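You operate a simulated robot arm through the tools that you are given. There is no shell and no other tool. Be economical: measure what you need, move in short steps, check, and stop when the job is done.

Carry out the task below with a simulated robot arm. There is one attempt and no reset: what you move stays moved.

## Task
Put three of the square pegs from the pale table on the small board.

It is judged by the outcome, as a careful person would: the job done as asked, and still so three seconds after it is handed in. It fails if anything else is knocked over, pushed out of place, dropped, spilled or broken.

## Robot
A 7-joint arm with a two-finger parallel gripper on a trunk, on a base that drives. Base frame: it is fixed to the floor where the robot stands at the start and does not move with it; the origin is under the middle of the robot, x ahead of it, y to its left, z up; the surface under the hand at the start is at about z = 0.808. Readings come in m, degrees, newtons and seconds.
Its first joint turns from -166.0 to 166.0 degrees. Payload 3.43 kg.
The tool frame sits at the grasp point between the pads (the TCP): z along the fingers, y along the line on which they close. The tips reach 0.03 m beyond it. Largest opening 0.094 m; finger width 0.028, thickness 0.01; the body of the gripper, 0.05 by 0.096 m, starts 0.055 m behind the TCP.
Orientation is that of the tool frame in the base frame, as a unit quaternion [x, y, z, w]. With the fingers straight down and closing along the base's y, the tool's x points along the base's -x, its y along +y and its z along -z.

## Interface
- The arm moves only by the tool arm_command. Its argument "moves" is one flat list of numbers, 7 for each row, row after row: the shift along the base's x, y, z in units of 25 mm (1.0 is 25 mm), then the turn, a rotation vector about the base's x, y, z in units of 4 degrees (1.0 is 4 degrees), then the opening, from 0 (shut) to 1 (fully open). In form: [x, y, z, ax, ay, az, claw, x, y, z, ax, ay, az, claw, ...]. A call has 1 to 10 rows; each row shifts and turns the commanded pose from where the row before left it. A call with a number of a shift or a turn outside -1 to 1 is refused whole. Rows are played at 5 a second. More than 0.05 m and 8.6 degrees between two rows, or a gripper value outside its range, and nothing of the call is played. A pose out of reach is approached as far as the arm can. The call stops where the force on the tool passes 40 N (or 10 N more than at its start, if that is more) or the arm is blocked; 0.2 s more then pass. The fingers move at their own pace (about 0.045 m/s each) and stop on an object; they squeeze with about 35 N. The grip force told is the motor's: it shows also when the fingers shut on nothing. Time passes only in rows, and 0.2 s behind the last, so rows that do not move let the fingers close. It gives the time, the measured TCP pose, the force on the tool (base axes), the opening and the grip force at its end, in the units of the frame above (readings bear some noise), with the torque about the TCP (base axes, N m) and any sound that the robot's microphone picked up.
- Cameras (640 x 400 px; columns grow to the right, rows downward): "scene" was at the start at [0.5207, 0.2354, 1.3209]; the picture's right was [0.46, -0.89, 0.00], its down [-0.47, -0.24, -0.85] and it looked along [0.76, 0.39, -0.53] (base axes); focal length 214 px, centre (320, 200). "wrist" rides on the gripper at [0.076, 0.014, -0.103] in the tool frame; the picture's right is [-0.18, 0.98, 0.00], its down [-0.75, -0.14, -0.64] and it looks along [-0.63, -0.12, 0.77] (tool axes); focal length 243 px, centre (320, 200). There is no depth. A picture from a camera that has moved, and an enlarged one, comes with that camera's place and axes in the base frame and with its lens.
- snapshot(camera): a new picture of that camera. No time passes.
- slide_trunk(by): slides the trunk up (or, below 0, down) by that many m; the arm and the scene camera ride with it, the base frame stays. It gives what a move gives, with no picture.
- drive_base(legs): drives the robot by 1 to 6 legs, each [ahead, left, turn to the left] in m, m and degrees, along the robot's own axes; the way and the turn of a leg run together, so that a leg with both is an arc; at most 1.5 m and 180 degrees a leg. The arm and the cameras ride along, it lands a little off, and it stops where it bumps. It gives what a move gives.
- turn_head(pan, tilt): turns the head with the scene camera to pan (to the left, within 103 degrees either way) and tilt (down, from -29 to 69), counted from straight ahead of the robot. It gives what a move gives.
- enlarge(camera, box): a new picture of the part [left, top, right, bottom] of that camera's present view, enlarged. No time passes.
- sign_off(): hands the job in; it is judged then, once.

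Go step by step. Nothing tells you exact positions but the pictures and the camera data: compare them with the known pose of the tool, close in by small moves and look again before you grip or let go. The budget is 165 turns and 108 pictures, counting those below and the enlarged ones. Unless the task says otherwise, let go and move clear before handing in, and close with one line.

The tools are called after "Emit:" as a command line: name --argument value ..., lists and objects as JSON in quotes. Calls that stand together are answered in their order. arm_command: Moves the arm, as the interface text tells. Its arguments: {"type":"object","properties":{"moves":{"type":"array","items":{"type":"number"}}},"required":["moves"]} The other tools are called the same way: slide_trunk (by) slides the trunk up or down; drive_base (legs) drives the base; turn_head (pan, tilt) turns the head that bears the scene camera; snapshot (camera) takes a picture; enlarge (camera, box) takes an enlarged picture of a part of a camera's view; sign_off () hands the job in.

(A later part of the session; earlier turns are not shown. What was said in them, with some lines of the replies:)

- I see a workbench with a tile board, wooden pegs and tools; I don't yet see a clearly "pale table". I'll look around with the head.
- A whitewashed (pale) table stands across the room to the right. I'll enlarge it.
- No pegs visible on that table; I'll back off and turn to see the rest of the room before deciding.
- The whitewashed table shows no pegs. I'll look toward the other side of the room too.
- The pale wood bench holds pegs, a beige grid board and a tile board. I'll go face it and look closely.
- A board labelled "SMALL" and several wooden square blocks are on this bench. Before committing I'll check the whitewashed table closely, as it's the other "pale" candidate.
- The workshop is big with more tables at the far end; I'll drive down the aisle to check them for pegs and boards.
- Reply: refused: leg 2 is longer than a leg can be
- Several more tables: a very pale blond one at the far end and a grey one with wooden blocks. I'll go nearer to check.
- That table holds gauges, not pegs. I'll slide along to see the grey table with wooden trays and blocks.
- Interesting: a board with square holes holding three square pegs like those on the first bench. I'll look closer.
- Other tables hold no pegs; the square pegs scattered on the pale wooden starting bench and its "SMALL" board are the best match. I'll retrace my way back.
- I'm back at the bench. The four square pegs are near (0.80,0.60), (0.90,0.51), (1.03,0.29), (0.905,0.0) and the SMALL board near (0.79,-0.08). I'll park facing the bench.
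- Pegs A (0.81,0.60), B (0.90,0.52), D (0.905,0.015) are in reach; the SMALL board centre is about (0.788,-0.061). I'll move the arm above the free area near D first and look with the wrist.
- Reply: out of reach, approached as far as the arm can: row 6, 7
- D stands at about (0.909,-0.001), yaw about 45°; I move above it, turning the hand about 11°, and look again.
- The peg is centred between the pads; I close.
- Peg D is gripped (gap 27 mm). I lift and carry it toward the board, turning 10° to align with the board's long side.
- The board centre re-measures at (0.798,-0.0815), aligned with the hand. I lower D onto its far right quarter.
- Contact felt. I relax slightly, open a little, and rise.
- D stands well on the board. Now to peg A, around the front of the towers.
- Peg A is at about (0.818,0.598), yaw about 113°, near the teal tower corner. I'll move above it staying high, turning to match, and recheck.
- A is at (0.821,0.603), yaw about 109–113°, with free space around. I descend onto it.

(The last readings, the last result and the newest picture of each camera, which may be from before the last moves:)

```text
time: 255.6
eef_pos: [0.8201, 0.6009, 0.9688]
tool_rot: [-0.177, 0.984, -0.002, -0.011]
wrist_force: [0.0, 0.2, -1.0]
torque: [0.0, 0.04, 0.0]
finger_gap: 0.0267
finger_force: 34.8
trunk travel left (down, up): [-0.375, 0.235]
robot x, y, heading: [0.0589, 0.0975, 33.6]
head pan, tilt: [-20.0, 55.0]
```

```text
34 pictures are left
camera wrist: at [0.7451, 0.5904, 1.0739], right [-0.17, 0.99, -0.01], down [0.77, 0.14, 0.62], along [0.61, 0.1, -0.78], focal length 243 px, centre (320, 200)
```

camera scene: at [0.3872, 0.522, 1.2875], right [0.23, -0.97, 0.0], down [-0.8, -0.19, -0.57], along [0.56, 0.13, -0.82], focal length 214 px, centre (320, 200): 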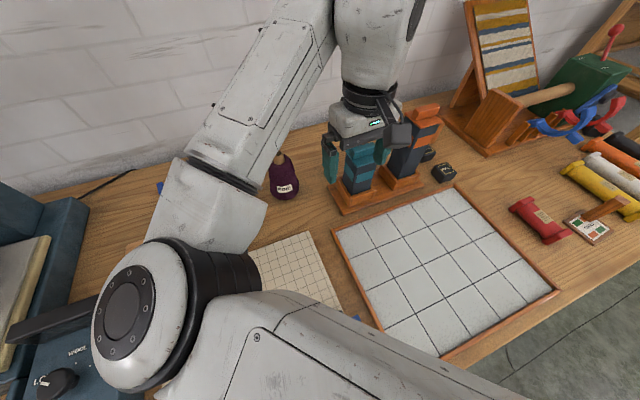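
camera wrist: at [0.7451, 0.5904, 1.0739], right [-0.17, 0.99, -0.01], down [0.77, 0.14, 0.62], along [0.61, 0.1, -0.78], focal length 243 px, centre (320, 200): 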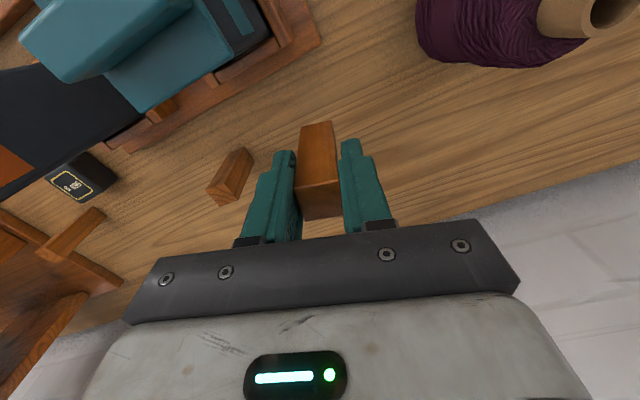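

A is held. I raise it above the tower and carry it round the front to the board, turning back about 18°.

Emit:
arm_command --moves '[0, 0, 1, 0, 0, 0, 0, 0, 0, 1, 0, 0, 0, 0, 0, 0, 1, 0, 0, 0, 0, 0, 0, 0.7, 0, 0, 0, 0, -0.95, -0.5, 0, 0, 0, 0, 0, -0.95, -0.5, 0, 0, 0, 0, 0, -0.95, -0.5, 0, 0, 0, 0, 0, -0.95, -0.5, 0, 0, 0, 0, 0, -0.95, -0.5, 0, 0, 0, 0.9, 0, -0.95, -0.5, 0, 0, 0, 0.9, 0]'

Emit:
arm_command --moves '[-0.2, -1, 0, 0, 0, 0.9, 0, -0.2, -1, 0, 0, 0, 0.9, 0, -0.1, -1, 0, 0, 0, 0.9, 0, 0, -1, 0, 0, 0, 0, 0, 0, -1, 0, 0, 0, 0, 0, 0, -1, 0, 0, 0, 0, 0, 0, -1, 0, 0, 0, 0, 0, 0, -1, 0, 0, 0, 0, 0, 0, -1, 0, 0, 0, 0, 0, 0, -1, 0, 0, 0, 0, 0]'

Emit:
arm_command --moves '[0, -1, 0, 0, 0, 0, 0, 0, -1, 0, 0, 0, 0, 0, 0, -1, 0, 0, 0, 0, 0, 0.3, -1, 0, 0, 0, 0, 0, 0.5, -1, 0, 0, 0, 0, 0, 0.6, -1, 0, 0, 0, 0, 0, 0.7, -1, 0, 0, 0, 0, 0, 0.8, -1, 0, 0, 0, 0, 0, 0.8, -0.8, 0, 0, 0, 0, 0, 0, 0, -0.5, 0, 0, 0, 0]'

Emit:
snapshot --camera "wrist"

```text
time: 257.8
eef_pos: [0.6739, 0.5264, 1.0596]
tool_rot: [-0.239, 0.971, -0.003, -0.013]
wrist_force: [1.0, -1.0, -1.6]
torque: [0.02, 0.0, 0.05]
finger_gap: 0.0268
finger_force: 34.6
trunk travel left (down, up): [-0.375, 0.235]
robot x, y, heading: [0.0575, 0.0979, 33.4]
head pan, tilt: [-20.0, 55.0]
```

```text
time: 260.0
eef_pos: [0.664, 0.274, 1.0603]
tool_rot: [-0.33, 0.944, -0.004, -0.011]
wrist_force: [0.9, 0.3, 0.0]
torque: [0.0, -0.02, -0.02]
finger_gap: 0.0267
finger_force: 34.9
trunk travel left (down, up): [-0.375, 0.235]
robot x, y, heading: [0.0559, 0.0952, 33.7]
head pan, tilt: [-20.0, 55.0]
```

```text
time: 262.2
eef_pos: [0.7573, 0.0538, 1.0474]
tool_rot: [-0.329, 0.944, -0.004, -0.012]
wrist_force: [0.0, -0.9, -0.5]
torque: [0.0, -0.02, 0.02]
finger_gap: 0.027
finger_force: 34.9
trunk travel left (down, up): [-0.375, 0.235]
robot x, y, heading: [0.0586, 0.0985, 33.3]
head pan, tilt: [-20.0, 55.0]
```

```text
33 pictures are left
camera wrist: at [0.6895, 0.0209, 1.1532], right [-0.47, 0.88, 0.0], down [0.69, 0.37, 0.62], along [0.55, 0.29, -0.78], focal length 243 px, centre (320, 200)
```

wrist: 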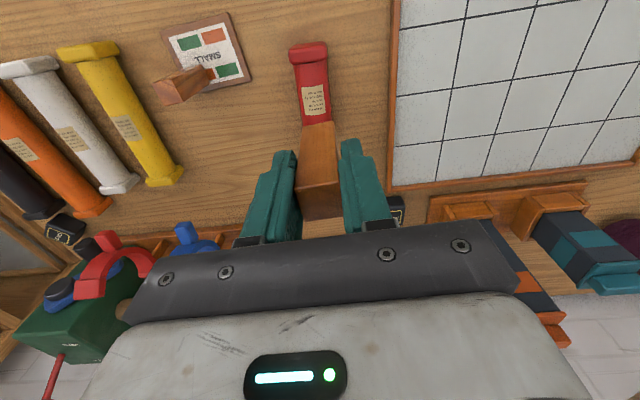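

Emit:
arm_command --moves '[0.3, -0.84, -0.3, 0, 0, 0, 0, 0.3, -0.84, -0.3, 0, 0, 0, 0, 0.3, -0.84, -0.3, 0, 0, 0, 0, 0.3, -0.84, -0.5, 0, 0, 0, 0, 0.3, -0.84, -0.5, 0, 0, 0, 0, 0, 0, 0, 0, 0, 0, 0]'

Emit:
enlarge --camera "wrist" --box '[180, 0, 440, 225]'

```text
time: 263.6
eef_pos: [0.7951, -0.0484, 0.9993]
tool_rot: [-0.33, 0.944, -0.003, -0.011]
wrist_force: [0.0, 0.0, -1.0]
torque: [-0.02, 0.02, 0.02]
finger_gap: 0.0267
finger_force: 34.8
trunk travel left (down, up): [-0.375, 0.235]
robot x, y, heading: [0.0584, 0.0963, 33.6]
head pan, tilt: [-20.0, 55.0]
```

```text
1.78 times, centred on (310, 112) of wrist
camera zoom: at [0.7274, -0.0819, 1.1053], right [-0.47, 0.88, 0.0], down [0.69, 0.37, 0.62], along [0.55, 0.29, -0.78], focal length 431 px, centre (338, 356)
```

zoom: 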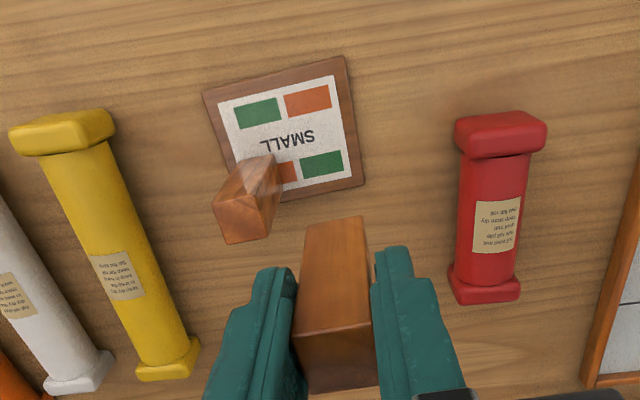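

Emit:
arm_command --moves '[0, -0.1, -0.9, 0, 0, 0, 0, 0, 0, -1, 0, 0, 0, 0, 0, 0, -1, 0, 0, 0, 0, 0, 0, -1, 0, 0, 0, 0, 0, 0, -0.7, 0, 0, 0, 0, 0, 0, 0, 0, 0, 0, 0]'

Emit:
snapshot --camera "wrist"

```text
time: 265.0
eef_pos: [0.7939, -0.0545, 0.8839]
tool_rot: [-0.329, 0.944, -0.004, -0.012]
wrist_force: [-0.6, -0.6, -1.0]
torque: [0.01, -0.02, 0.04]
finger_gap: 0.0269
finger_force: 34.7
trunk travel left (down, up): [-0.375, 0.235]
robot x, y, heading: [0.0552, 0.0967, 33.6]
head pan, tilt: [-20.0, 55.0]
```

```text
31 pictures are left
camera wrist: at [0.7261, -0.0868, 0.9888], right [-0.47, 0.88, 0.0], down [0.69, 0.37, 0.62], along [0.55, 0.29, -0.78], focal length 243 px, centre (320, 200)
```

wrist: 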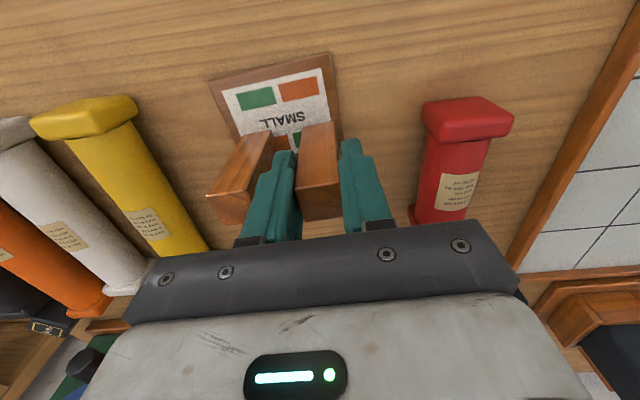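

Emit:
arm_command --moves '[0, 0, -0.1, 0, 0, 0, 0, 0, 0, -0.1, 0, 0, 0, 0, 0, 0, -0.06, 0, 0, 0, 0, 0, 0, 0, 0, 0, 0, 0]'

```text
time: 266.0
eef_pos: [0.7946, -0.0519, 0.8776]
tool_rot: [-0.329, 0.944, -0.004, -0.012]
wrist_force: [0.0, 0.1, 0.3]
torque: [-0.05, 0.03, 0.0]
finger_gap: 0.0265
finger_force: 34.8
trunk travel left (down, up): [-0.375, 0.235]
robot x, y, heading: [0.0637, 0.0992, 33.4]
head pan, tilt: [-20.0, 55.0]
```

Emit:
arm_command --moves '[0, 0, -0.06, 0, 0, 0, 0, 0, 0, -0.06, 0, 0, 0, 0, 0, 0, 0, 0, 0, 0, 0]'

```text
time: 266.8
eef_pos: [0.7941, -0.0523, 0.8776]
tool_rot: [-0.329, 0.944, -0.006, -0.011]
wrist_force: [2.3, -0.6, 16.5]
torque: [0.1, -0.15, -0.01]
finger_gap: 0.027
finger_force: 35.0
trunk travel left (down, up): [-0.375, 0.235]
robot x, y, heading: [0.0551, 0.0982, 33.4]
head pan, tilt: [-20.0, 55.0]
```

Contact at 16 N; I release and rise, as before.

Emit:
arm_command --moves '[0, 0, 0.05, 0, 0, 0, 0, 0, 0, 0, 0, 0, 0, 0.4, 0, 0, 0, 0, 0, 0, 0.4, 0, 0, 0, 0, 0, 0, 0.4, 0, 0, 0.6, 0, 0, 0, 0.4, 0, 0, 1, 0, 0, 0, 0.4, 0, 0, 1, 0, 0, 0, 0.4, 0, 0, 1, 0, 0, 0, 0.4, 0, 0, 1, 0, 0, 0, 0.6, 0, 0, 1, 0, 0, 0, 0.7]'

Emit:
snapshot --camera "wrist"

```text
time: 269.0
eef_pos: [0.7947, -0.0511, 1.0156]
tool_rot: [-0.33, 0.944, -0.004, -0.012]
wrist_force: [0.7, 0.5, 0.5]
torque: [0.04, 0.0, -0.01]
finger_gap: 0.0659
finger_force: 0.0
trunk travel left (down, up): [-0.375, 0.235]
robot x, y, heading: [0.0585, 0.1002, 33.5]
head pan, tilt: [-20.0, 55.0]
```

```text
30 pictures are left
camera wrist: at [0.7265, -0.0848, 1.1211], right [-0.47, 0.88, 0.0], down [0.69, 0.37, 0.62], along [0.55, 0.29, -0.78], focal length 243 px, centre (320, 200)
```

wrist: 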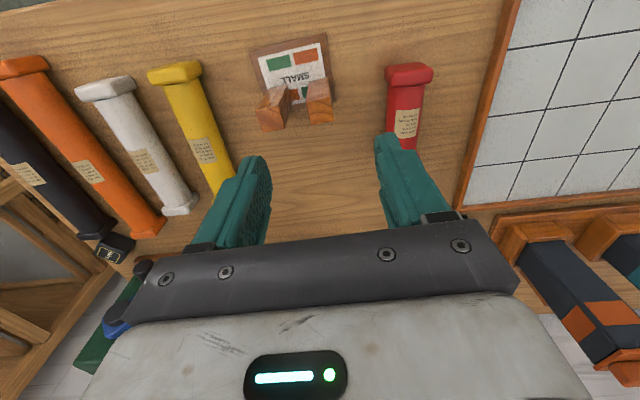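

Both pegs stand on the board. Now peg B at about (0.906,0.516), along the same detour, high.

Emit:
arm_command --moves '[-0.73, 0.95, 0.25, 0, 0, 0, 0.8, -0.73, 0.95, 0.25, 0, 0, 0, 0.8, -0.73, 0.95, 0.25, 0, 0, 0, 0.8, -0.73, 0.95, 0.25, 0, 0, 0, 0.8, -0.73, 0.95, 0.25, 0, 0, 0, 0.8, -0.73, 0.95, 0.25, 0, 0, 0, 0.8, -0.4, 1, 0.3, 0, 0, 0, 0.8, 0, 1, 0, 0, 0, 0, 0.8, 0, 1, 0, 0, 0, 0, 0.8, 0, 1, 0, 0, 0, 0, 0.8]'

Emit:
arm_command --moves '[0, 1, 0, 0, 0, 0, 0.8, 0, 1, 0, 0, 0, 0, 0.8, 0, 1, 0, 0, 0, 0, 0.8, 0, 1, 0, 0, 0, 0, 0.8, 0, 1, 0, 0, 0, 0, 0.8, 0, 1, 0, 0, 0, 0, 0.8, 0, 1, 0, 0, 0, 0, 0.8, 0, 1, 0, 0, 0, 0, 0.8, 0, 1, 0, 0, 0, 0, 0.8, 0.2, 1, 0, 0, 0, 0, 0.8]'

Emit:
arm_command --moves '[0.3, 1, 0, 0, 0, 0, 0.8, 0.5, 1, 0, 0, 0, 0, 0.8, 0.8, 1, 0, 0, 0, 0, 0.8, 0.9, 0.8, 0, 0, 0, 0, 0.8, 0.9, 0.5, 0, 0, 0, 0, 0.8]'

Emit:
snapshot --camera "wrist"

```text
time: 271.2
eef_pos: [0.674, 0.1933, 1.06]
tool_rot: [-0.328, 0.945, -0.003, -0.01]
wrist_force: [0.4, 0.4, 0.1]
torque: [-0.03, 0.01, 0.0]
finger_gap: 0.0753
finger_force: 0.1
trunk travel left (down, up): [-0.375, 0.235]
robot x, y, heading: [0.0585, 0.0983, 33.5]
head pan, tilt: [-20.0, 55.0]
```

```text
time: 273.4
eef_pos: [0.6787, 0.4411, 1.0608]
tool_rot: [-0.329, 0.944, -0.004, -0.011]
wrist_force: [0.5, 0.8, -0.1]
torque: [0.0, 0.0, -0.02]
finger_gap: 0.0751
finger_force: 0.1
trunk travel left (down, up): [-0.375, 0.235]
robot x, y, heading: [0.0539, 0.1001, 33.4]
head pan, tilt: [-20.0, 55.0]
```

```text
time: 274.6
eef_pos: [0.7632, 0.5505, 1.0624]
tool_rot: [-0.329, 0.944, -0.004, -0.011]
wrist_force: [0.1, 1.0, 0.5]
torque: [0.03, -0.02, -0.01]
finger_gap: 0.0753
finger_force: 0.0
trunk travel left (down, up): [-0.375, 0.235]
robot x, y, heading: [0.0573, 0.0955, 33.4]
head pan, tilt: [-20.0, 55.0]
```

```text
29 pictures are left
camera wrist: at [0.6957, 0.5163, 1.1672], right [-0.47, 0.88, 0.0], down [0.69, 0.37, 0.62], along [0.55, 0.29, -0.78], focal length 243 px, centre (320, 200)
```

wrist: 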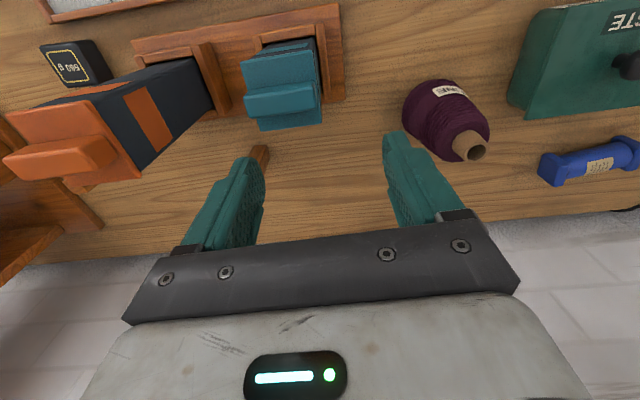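

Emit:
arm_command --moves '[0.9, -0.23, 0, 0, 0, 0.4, 0.8, 0.9, -0.23, 0, 0, 0, 0.4, 0.8, 0.9, -0.23, 0, 0, 0, 0.4, 0.8, 0.9, -0.23, 0, 0, 0, 0.4, 0.8, 0.9, -0.23, 0, 0, 0, 0, 0.8, 0.9, -0.2, 0, 0, 0, 0, 0.8, 0, 0, -0.8, 0, 0, 0, 0.8]'

Emit:
snapshot --camera "wrist"

Emit:
enlarge --camera "wrist" --box '[220, 0, 420, 225]'

Emit:
snapshot --camera "scene"

```text
time: 276.2
eef_pos: [0.9004, 0.5147, 1.0384]
tool_rot: [-0.381, 0.924, -0.005, -0.011]
wrist_force: [-0.3, 0.3, 0.8]
torque: [-0.03, -0.01, -0.01]
finger_gap: 0.0751
finger_force: 0.0
trunk travel left (down, up): [-0.375, 0.235]
robot x, y, heading: [0.0552, 0.0996, 33.4]
head pan, tilt: [-20.0, 55.0]
```

```text
28 pictures are left
camera wrist: at [0.8377, 0.4749, 1.1436], right [-0.56, 0.83, 0.0], down [0.65, 0.44, 0.62], along [0.52, 0.35, -0.78], focal length 243 px, centre (320, 200)
```

wrist: 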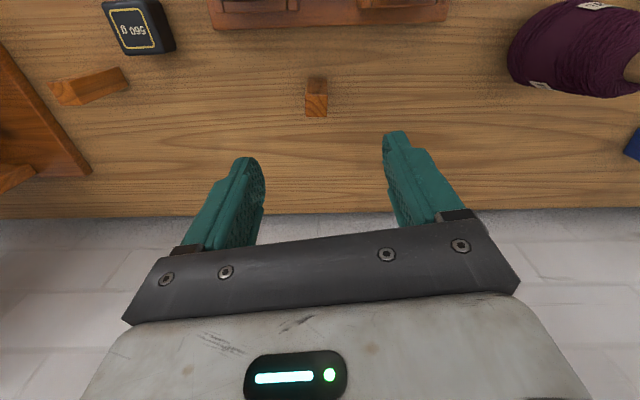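

```text
1.78 times, centred on (320, 112) of wrist
camera zoom: at [0.8377, 0.4749, 1.1436], right [-0.56, 0.83, 0.0], down [0.65, 0.44, 0.62], along [0.52, 0.35, -0.78], focal length 431 px, centre (320, 356)
```

zoom: 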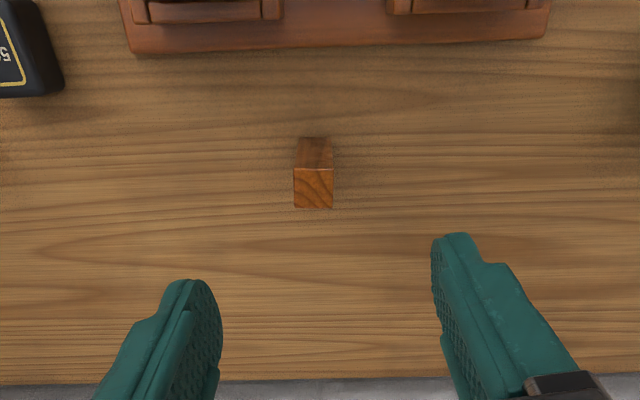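

```text
26 pictures are left
camera scene: at [0.3873, 0.5219, 1.2875], right [0.23, -0.97, 0.0], down [-0.8, -0.19, -0.57], along [0.56, 0.13, -0.82], focal length 214 px, centre (320, 200)
```

scene: 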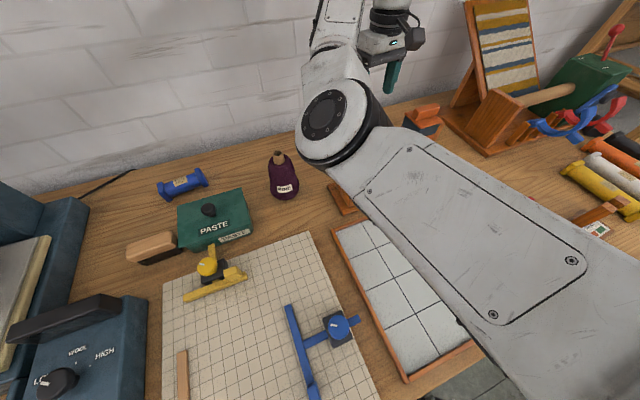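

B is at (0.908,0.517), yaw about 127°. I turn back 8°, and lower in stages while watching the arm's clearance to the towers.

Emit:
arm_command --moves '[0.3, 0.1, 0, 0, 0, -0.9, 0.8, 0, 0, -0.8, 0, 0, -0.9, 0.8, 0, 0, -0.9, 0, 0, 0, 0.8, 0, 0, -0.9, 0, 0, 0, 0.8]'

Emit:
turn_head --pan 0 --tilt 45

Emit:
snapshot --camera "scene"

Emit:
snapshot --camera "wrist"

```text
time: 277.2
eef_pos: [0.9084, 0.518, 0.9769]
tool_rot: [-0.323, 0.946, -0.004, -0.012]
wrist_force: [0.2, -0.1, -0.4]
torque: [0.02, 0.02, 0.02]
finger_gap: 0.0751
finger_force: 0.0
trunk travel left (down, up): [-0.375, 0.235]
robot x, y, heading: [0.057, 0.1, 33.6]
head pan, tilt: [-20.0, 55.0]
```

```text
time: 278.1
eef_pos: [0.9088, 0.518, 0.978]
tool_rot: [-0.323, 0.946, -0.003, -0.012]
wrist_force: [0.0, 1.1, 0.3]
torque: [-0.01, 0.01, 0.01]
finger_gap: 0.0754
finger_force: 0.1
trunk travel left (down, up): [-0.375, 0.235]
robot x, y, heading: [0.0559, 0.1004, 33.8]
head pan, tilt: [0.0, 45.0]
```

```text
25 pictures are left
camera scene: at [0.385, 0.55, 1.3009], right [0.55, -0.83, 0.0], down [-0.59, -0.39, -0.71], along [0.59, 0.39, -0.71], focal length 214 px, centre (320, 200)
```

scene: 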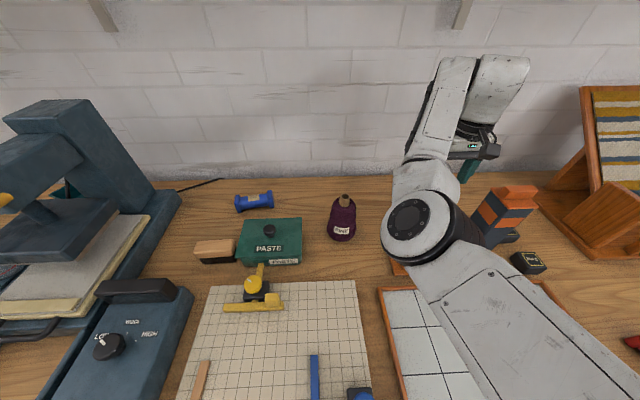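

```text
24 pictures are left
camera wrist: at [0.8404, 0.4859, 1.0827], right [-0.45, 0.89, 0.0], down [0.7, 0.36, 0.62], along [0.56, 0.28, -0.78], focal length 243 px, centre (320, 200)
```

wrist: 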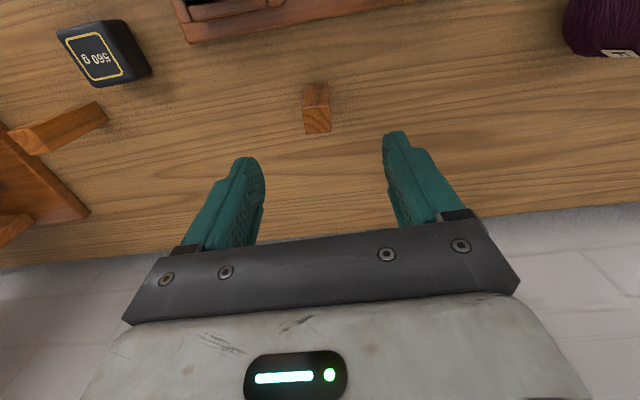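

The elbow hovers close above the teal tower, so before lowering I raise the trunk to lift the elbow.

Emit:
slide_trunk --by 0.12

Emit:
arm_command --moves '[0, 0, -1, 0, 0, 0, 0.8, 0, 0, -1, 0, 0, 0, 0.8, 0, 0, -1, 0, 0, 0, 0.8, 0, 0, -1, 0, 0, 0, 0.8, 0, 0, -0.8, 0, 0, 0, 0.8]'

Emit:
snapshot --camera "scene"

```text
time: 279.6
eef_pos: [0.9081, 0.5185, 1.0967]
tool_rot: [-0.323, 0.946, -0.004, -0.012]
wrist_force: [0.2, -0.7, -0.1]
torque: [-0.02, 0.01, 0.0]
finger_gap: 0.075
finger_force: 0.1
trunk travel left (down, up): [-0.495, 0.115]
robot x, y, heading: [0.0571, 0.0983, 33.7]
head pan, tilt: [0.0, 45.0]
```

```text
time: 280.8
eef_pos: [0.9086, 0.5152, 0.9783]
tool_rot: [-0.322, 0.947, -0.003, -0.011]
wrist_force: [0.1, 0.2, 0.5]
torque: [0.01, -0.01, 0.03]
finger_gap: 0.0753
finger_force: 0.1
trunk travel left (down, up): [-0.495, 0.115]
robot x, y, heading: [0.0601, 0.1, 33.9]
head pan, tilt: [0.0, 45.0]
```

```text
23 pictures are left
camera scene: at [0.385, 0.5501, 1.4209], right [0.55, -0.83, 0.0], down [-0.59, -0.39, -0.71], along [0.59, 0.39, -0.71], focal length 214 px, centre (320, 200)
```

scene: 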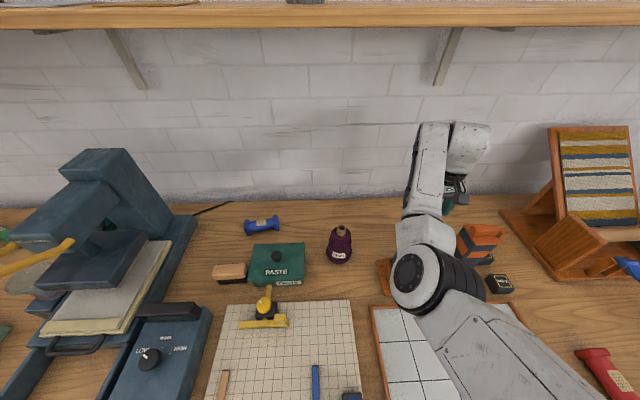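

Emit:
turn_head --pan 50 --tilt 45

Emit:
snapshot --camera "scene"

Emit:
turn_head --pan -50 --tilt 45

Emit:
snapshot --camera "scene"

```text
time: 281.9
eef_pos: [0.9084, 0.5153, 0.9794]
tool_rot: [-0.322, 0.946, -0.004, -0.012]
wrist_force: [0.6, -0.1, -0.1]
torque: [-0.01, -0.01, -0.02]
finger_gap: 0.0755
finger_force: 0.1
trunk travel left (down, up): [-0.495, 0.115]
robot x, y, heading: [0.0555, 0.1018, 33.6]
head pan, tilt: [50.0, 45.0]
```

```text
22 pictures are left
camera scene: at [0.3264, 0.586, 1.4209], right [0.99, -0.11, 0.0], down [-0.08, -0.7, -0.71], along [0.08, 0.7, -0.71], focal length 214 px, centre (320, 200)
```

scene: 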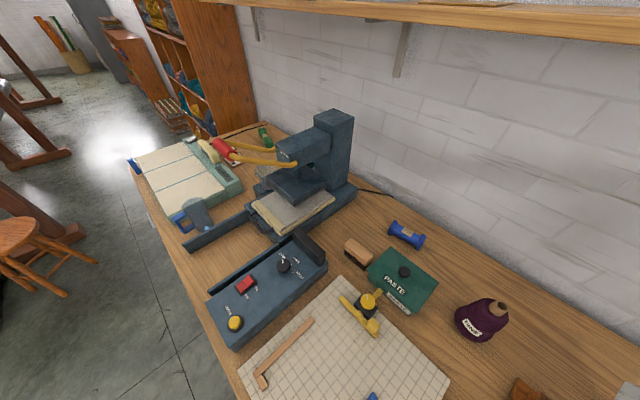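

```text
time: 283.7
eef_pos: [0.9092, 0.5157, 0.9793]
tool_rot: [-0.322, 0.947, -0.004, -0.011]
wrist_force: [1.0, -0.1, -0.4]
torque: [0.01, 0.03, -0.02]
finger_gap: 0.0752
finger_force: 0.1
trunk travel left (down, up): [-0.495, 0.115]
robot x, y, heading: [0.0601, 0.1023, 33.6]
head pan, tilt: [-50.0, 45.0]
```

```text
21 pictures are left
camera scene: at [0.3953, 0.4822, 1.4209], right [-0.28, -0.96, 0.0], down [-0.68, 0.2, -0.71], along [0.68, -0.2, -0.71], focal length 214 px, centre (320, 200)
```

scene: 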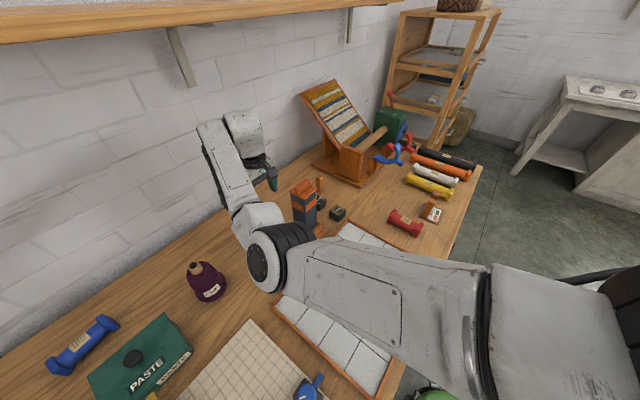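

Triangulated, the elbow is at about (0.57,0.52,1.14), well clear. I descend onto B.

Emit:
arm_command --moves '[0, 0.05, -0.9, 0, 0, 0, 0.7, 0, 0, -0.9, 0, 0, 0, 0.7, 0, 0, -0.9, 0, 0, 0, 0.7, 0, 0, -0.9, 0, 0, 0, 0.7, 0, 0, -0.6, 0, 0, 0, 0.7, 0, 0, 0, 0, 0, 0, 0.7]'

Emit:
snapshot --camera "wrist"

```text
time: 285.1
eef_pos: [0.9091, 0.5211, 0.8705]
tool_rot: [-0.322, 0.947, -0.004, -0.012]
wrist_force: [-1.1, 0.4, -0.6]
torque: [-0.03, 0.01, 0.02]
finger_gap: 0.0656
finger_force: 0.0
trunk travel left (down, up): [-0.495, 0.115]
robot x, y, heading: [0.0566, 0.0979, 33.8]
head pan, tilt: [-50.0, 45.0]
```

```text
20 pictures are left
camera wrist: at [0.8412, 0.4886, 0.9764], right [-0.45, 0.89, -0.01], down [0.7, 0.36, 0.62], along [0.56, 0.28, -0.78], focal length 243 px, centre (320, 200)
```

wrist: 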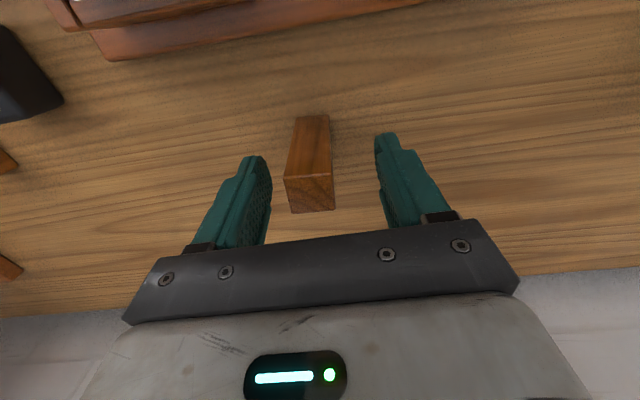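

Emit:
arm_command --moves '[0.03, -0.1, 0, 0, 0, 0, 0.4, 0, 0, 0, 0, 0, 0, 0.2, 0, 0, 0, 0, 0, 0, 0.0, 0, 0, 0, 0, 0, 0, 0.0, 0, 0, 0, 0, 0, 0, 0.0, 0, 0, 0.8, 0, 0, 0, 0.0, 0, 0, 1, 0, 0, 0, 0.0, 0, 0, 1, 0, 0, 0, 0.0, 0, 0, 1, 0, 0, 0, 0.0, 0, 0, 1, 0, 0, 0, 0.0]'

Emit:
snapshot --camera "wrist"

```text
time: 287.3
eef_pos: [0.9086, 0.5167, 0.9923]
tool_rot: [-0.323, 0.946, -0.004, -0.013]
wrist_force: [-0.1, 0.6, -0.6]
torque: [0.0, 0.03, 0.03]
finger_gap: 0.027
finger_force: 35.0
trunk travel left (down, up): [-0.495, 0.115]
robot x, y, heading: [0.0559, 0.0992, 33.6]
head pan, tilt: [-50.0, 45.0]
```

```text
19 pictures are left
camera wrist: at [0.841, 0.4835, 1.0966], right [-0.45, 0.89, 0.0], down [0.7, 0.36, 0.62], along [0.56, 0.28, -0.78], focal length 243 px, centre (320, 200)
```

wrist: 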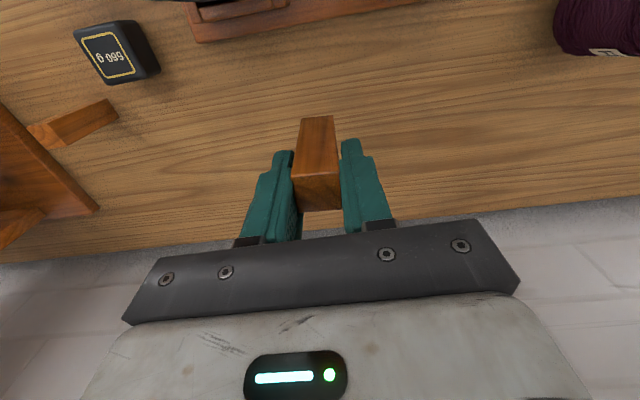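

B is held. I lift, retreat above the teal tower with ample clearance, and carry it to the board.

Emit:
arm_command --moves '[0, 0, 1, 0, 0, 0, 0, 0, 0, 1, 0, 0, 0, 0, 0, 0, 1, 0, 0, 0, 0, 0, 0, 0.6, 0, 0, 0, 0, -0.95, 0.3, 0, 0, 0, 0, 0, -0.95, 0.3, 0, 0, 0, 0, 0, -0.95, 0.2, 0, 0, 0, 0, 0, -0.95, 0, 0, 0, 0, 0, 0, -0.95, 0, 0, 0, 0, 0, 0, -0.95, 0, 0, 0, 0, 0, 0]'

Emit:
arm_command --moves '[-0.95, -0.3, 0, 0, 0, 0, 0, -0.95, -0.6, 0, 0, 0, 0, 0, -0.95, -0.8, 0, 0, 0, 0, 0, -0.5, -1, 0, 0, 0, 0, 0, 0, -1, 0, 0, 0, 0, 0, 0, -1, 0, 0, 0, 0, 0, 0, -1, 0, 0, 0, 0, 0, 0, -1, 0, 0, 0, 0, 0, 0, -1, 0, 0, 0, 0, 0, 0, -1, 0, 0, 0, 0, 0]'

```text
time: 289.5
eef_pos: [0.7625, 0.536, 1.0819]
tool_rot: [-0.322, 0.947, -0.003, -0.012]
wrist_force: [0.5, -0.3, -0.9]
torque: [0.0, 0.05, 0.0]
finger_gap: 0.0267
finger_force: 35.0
trunk travel left (down, up): [-0.495, 0.115]
robot x, y, heading: [0.0593, 0.0991, 33.5]
head pan, tilt: [-50.0, 45.0]
```

```text
time: 291.7
eef_pos: [0.6828, 0.318, 1.0818]
tool_rot: [-0.324, 0.946, -0.004, -0.011]
wrist_force: [0.3, 0.7, 0.4]
torque: [-0.03, -0.03, 0.03]
finger_gap: 0.0269
finger_force: 34.5
trunk travel left (down, up): [-0.495, 0.115]
robot x, y, heading: [0.0594, 0.0978, 33.2]
head pan, tilt: [-50.0, 45.0]
```

Emit:
arm_command --moves '[0.1, -1, 0, 0, 0, 0, 0, 0.1, -1, 0, 0, 0, 0, 0, 0.1, -1, 0, 0, 0, 0, 0, 0.1, -1, 0, 0, 0, 0, 0, 0.1, -1, 0, 0, 0, 0, 0, 0.1, -1, 0, 0, 0, 0, 0, 0.1, -1, 0, 0, 0, 0, 0, 0.1, -1, 0, 0, 0, 0, 0, 0.1, -1, 0, 0, 0, 0, 0, 0.1, -1, 0, 0, 0, 0, 0]'

Emit:
arm_command --moves '[0.45, -1, -0.3, 0, 0, 0.3, 0, 0.45, -1, -0.3, 0, 0, 0, 0, 0.45, -1, -0.3, 0, 0, 0, 0, 0.45, -1, -0.5, 0, 0, 0, 0, 0.45, -1, -0.5, 0, 0, 0, 0, 0.45, -1, -0.5, 0, 0, 0, 0, 0.2, -0.4, -0.4, 0, 0, 0, 0, 0, 0, 0, 0, 0, 0, 0]'

Emit:
enlarge --camera "wrist" --box '[180, 0, 440, 225]'

```text
time: 293.9
eef_pos: [0.7065, 0.072, 1.0845]
tool_rot: [-0.324, 0.946, -0.003, -0.012]
wrist_force: [0.8, 1.1, -0.9]
torque: [-0.04, -0.02, 0.02]
finger_gap: 0.0267
finger_force: 35.4
trunk travel left (down, up): [-0.495, 0.115]
robot x, y, heading: [0.058, 0.098, 33.7]
head pan, tilt: [-50.0, 45.0]
```

```text
time: 295.7
eef_pos: [0.7793, -0.092, 1.0121]
tool_rot: [-0.332, 0.943, -0.004, -0.012]
wrist_force: [-0.5, 0.5, -0.4]
torque: [0.01, 0.01, 0.0]
finger_gap: 0.0271
finger_force: 34.8
trunk travel left (down, up): [-0.495, 0.115]
robot x, y, heading: [0.056, 0.0994, 33.5]
head pan, tilt: [-50.0, 45.0]
```

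```text
1.78 times, centred on (310, 112) of wrist
camera zoom: at [0.7119, -0.1258, 1.1173], right [-0.47, 0.88, 0.0], down [0.69, 0.37, 0.62], along [0.55, 0.29, -0.78], focal length 431 px, centre (338, 356)
```

zoom: 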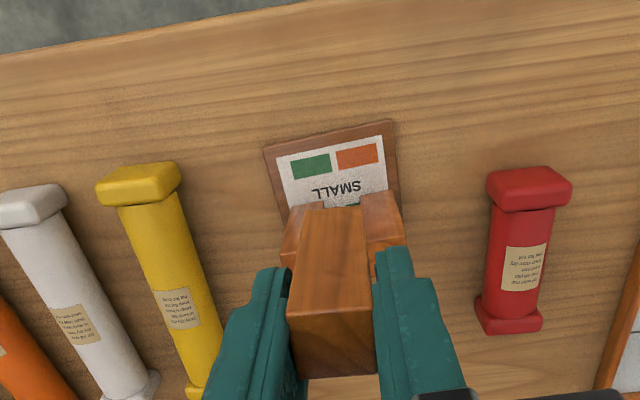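

The alignment matches; B goes on the near middle of the board. I descend.

Emit:
arm_command --moves '[0.1, 0, -0.9, 0, 0, 0, 0, 0, 0, -1, 0, 0, 0, 0, 0, 0, -1, 0, 0, 0, 0, 0, 0, -0.9, 0, 0, 0, 0, 0, 0, 0, 0, 0, 0, 0]'

Emit:
snapshot --camera "wrist"

```text
time: 296.9
eef_pos: [0.7825, -0.0899, 0.9165]
tool_rot: [-0.332, 0.943, -0.004, -0.012]
wrist_force: [0.4, -0.1, -1.8]
torque: [0.0, 0.01, 0.01]
finger_gap: 0.0269
finger_force: 35.3
trunk travel left (down, up): [-0.495, 0.115]
robot x, y, heading: [0.0603, 0.0996, 33.5]
head pan, tilt: [-50.0, 45.0]
```

```text
17 pictures are left
camera wrist: at [0.7143, -0.1238, 1.0224], right [-0.47, 0.88, 0.0], down [0.69, 0.37, 0.62], along [0.55, 0.29, -0.78], focal length 243 px, centre (320, 200)
```

wrist: 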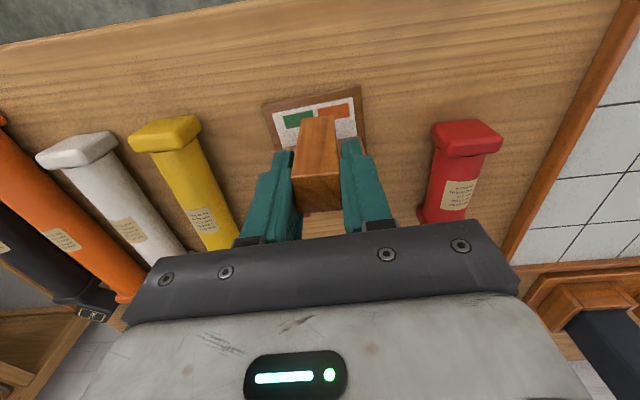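

Emit:
arm_command --moves '[0, -0.05, -0.7, 0, 0, 0, 0, 0, 0, -0.6, 0, 0, 0, 0, 0, 0, 0, 0, 0, 0, 0]'

Emit:
snapshot --camera "wrist"

```text
time: 297.7
eef_pos: [0.7814, -0.0901, 0.8859]
tool_rot: [-0.332, 0.943, -0.004, -0.011]
wrist_force: [-0.4, 0.5, 0.7]
torque: [0.01, 0.0, -0.01]
finger_gap: 0.027
finger_force: 35.5
trunk travel left (down, up): [-0.495, 0.115]
robot x, y, heading: [0.0586, 0.1005, 33.4]
head pan, tilt: [-50.0, 45.0]
```

```text
16 pictures are left
camera wrist: at [0.7143, -0.1256, 0.9907], right [-0.47, 0.88, 0.0], down [0.69, 0.37, 0.62], along [0.55, 0.29, -0.78], focal length 243 px, centre (320, 200)
```

wrist: 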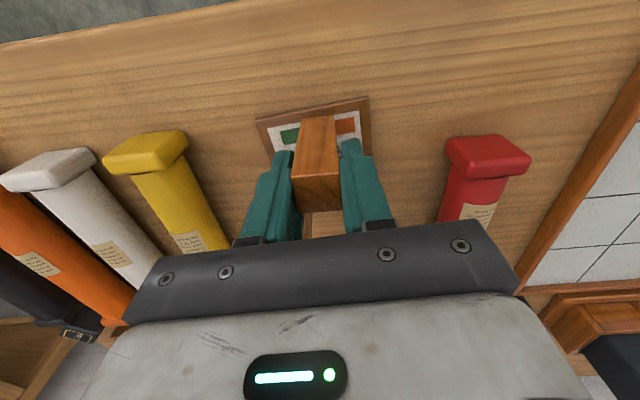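

Emit:
arm_command --moves '[0, 0, -0.12, 0, 0, 0, 0, 0, 0, -0.12, 0, 0, 0, 0, 0, 0, -0.06, 0, 0, 0, 0, 0, 0, 0, 0, 0, 0, 0]'

```text
time: 298.7
eef_pos: [0.7813, -0.0897, 0.8774]
tool_rot: [-0.332, 0.943, -0.005, -0.011]
wrist_force: [-0.9, -0.6, 0.1]
torque: [0.01, 0.01, -0.02]
finger_gap: 0.0269
finger_force: 35.1
trunk travel left (down, up): [-0.495, 0.115]
robot x, y, heading: [0.0565, 0.0997, 33.5]
head pan, tilt: [-50.0, 45.0]
```

Emit:
arm_command --moves '[0, 0, -0.06, 0, 0, 0, 0, 0, 0, -0.06, 0, 0, 0, 0, 0, 0, 0, 0, 0, 0, 0]'

```text
time: 299.5
eef_pos: [0.7823, -0.0931, 0.876]
tool_rot: [-0.331, 0.943, -0.005, -0.01]
wrist_force: [-0.9, -0.9, 15.5]
torque: [-0.06, 0.21, 0.03]
finger_gap: 0.0268
finger_force: 35.0
trunk travel left (down, up): [-0.495, 0.115]
robot x, y, heading: [0.0562, 0.1013, 33.6]
head pan, tilt: [-50.0, 45.0]
```

Contact felt; I release gently and rise straight up.

Emit:
arm_command --moves '[0, 0, 0.05, 0, 0, 0, 0, 0, 0, 0, 0, 0, 0, 0.4, 0, 0, 0, 0, 0, 0, 0.4, 0, 0, 0, 0, 0, 0, 0.4, 0, 0, 0.6, 0, 0, 0, 0.4, 0, 0, 1, 0, 0, 0, 0.4, 0, 0, 1, 0, 0, 0, 0.4, 0, 0, 1, 0, 0, 0, 0.4, 0, 0, 1, 0, 0, 0, 0.4, 0, 0, 1, 0, 0, 0, 0.4]'

Emit:
snapshot --camera "wrist"

```text
time: 301.7
eef_pos: [0.7808, -0.0908, 1.0154]
tool_rot: [-0.333, 0.943, -0.004, -0.011]
wrist_force: [-0.1, 0.1, -0.4]
torque: [-0.02, 0.01, 0.0]
finger_gap: 0.0375
finger_force: 0.0
trunk travel left (down, up): [-0.495, 0.115]
robot x, y, heading: [0.0531, 0.0975, 33.4]
head pan, tilt: [-50.0, 45.0]
```

```text
15 pictures are left
camera wrist: at [0.7137, -0.1242, 1.1212], right [-0.47, 0.88, 0.0], down [0.69, 0.37, 0.62], along [0.55, 0.29, -0.78], focal length 243 px, centre (320, 200)
```

wrist: 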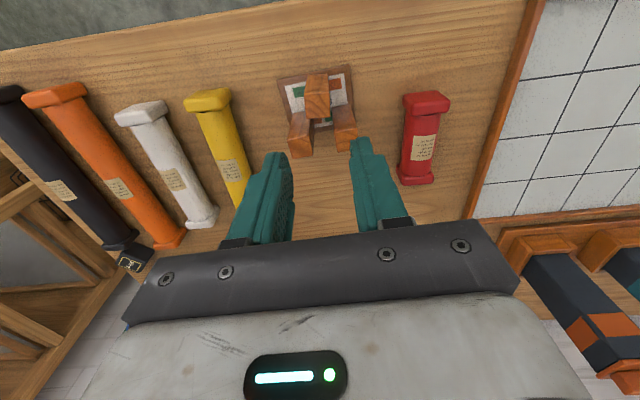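

All three pegs stand on the board. I'll raise the arm clear and take a final look.

Emit:
arm_command --moves '[-0.6, 0.4, 0.8, 0, 0, 0, 0.5, -0.8, 0.8, 0.6, 0, 0, 0, 0.5, -0.8, 0.9, 0, 0, 0, 0, 0.5, -0.8, 0.9, 0, 0, 0, 0, 0.5, -0.5, 0.9, 0, 0, 0, 0, 0.5, -0.5, 0.9, 0, 0, 0, 0, 0.5]'

Emit:
snapshot --camera "scene"

Emit:
enlarge --camera "scene" --box '[360, 140, 520, 240]'

```text
time: 303.1
eef_pos: [0.6836, 0.0297, 1.0515]
tool_rot: [-0.333, 0.943, -0.005, -0.011]
wrist_force: [-0.4, -0.2, 0.4]
torque: [0.02, 0.03, 0.02]
finger_gap: 0.0469
finger_force: 0.0
trunk travel left (down, up): [-0.495, 0.115]
robot x, y, heading: [0.0552, 0.0974, 33.2]
head pan, tilt: [-50.0, 45.0]
```

```text
14 pictures are left
camera scene: at [0.3954, 0.4818, 1.421], right [-0.28, -0.96, 0.0], down [-0.68, 0.2, -0.71], along [0.68, -0.2, -0.71], focal length 214 px, centre (320, 200)
```

scene: 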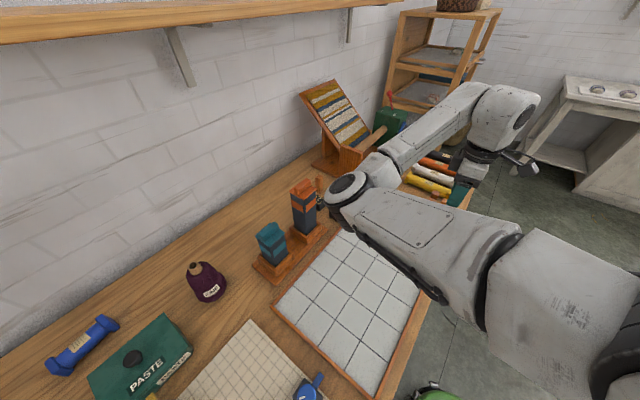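

```text
4.00 times, centred on (440, 190) of scene
camera zoom: at [0.3954, 0.4818, 1.421], right [-0.28, -0.96, 0.0], down [-0.68, 0.2, -0.71], along [0.68, -0.2, -0.71], focal length 858 px, centre (-160, 240)
```

zoom: 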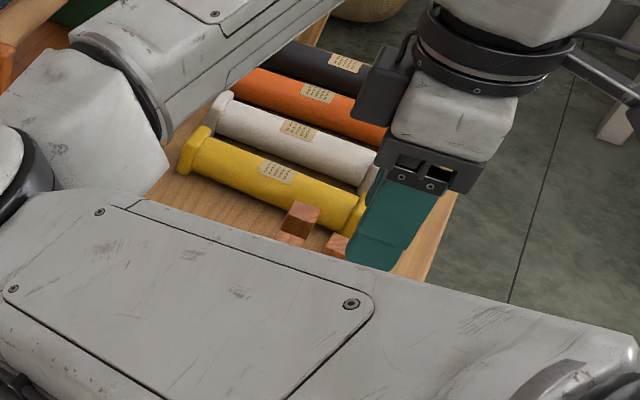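

Emit:
enlarge --camera "wrist" --box '[60, 0, 320, 162]'

```text
2.46 times, centred on (190, 81) of wrist
camera zoom: at [0.6157, -0.0043, 1.1564], right [-0.47, 0.88, 0.0], down [0.69, 0.37, 0.62], along [0.55, 0.29, -0.78], focal length 597 px, centre (640, 493)
```

zoom: 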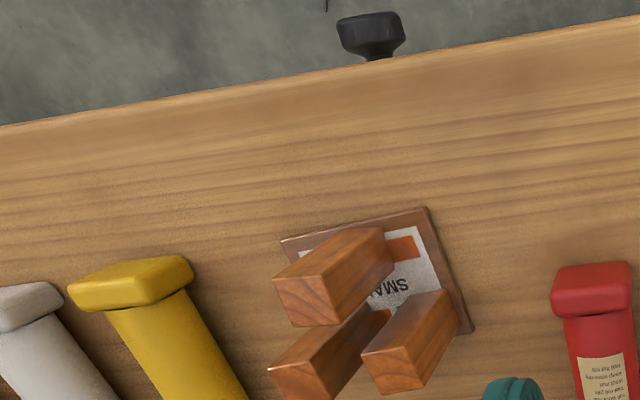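

The three pegs stand upright on the SMALL board, the gripper is empty and clear of it, and the other things are in place; I hand in.

Emit:
sign_off

```text
The job is handed in.
```

Three square pegs from the pale wooden bench now stand upright on the board marked "SMALL". I took "the small board" to mean that one, and nothing else on the bench looked moved or knocked over.
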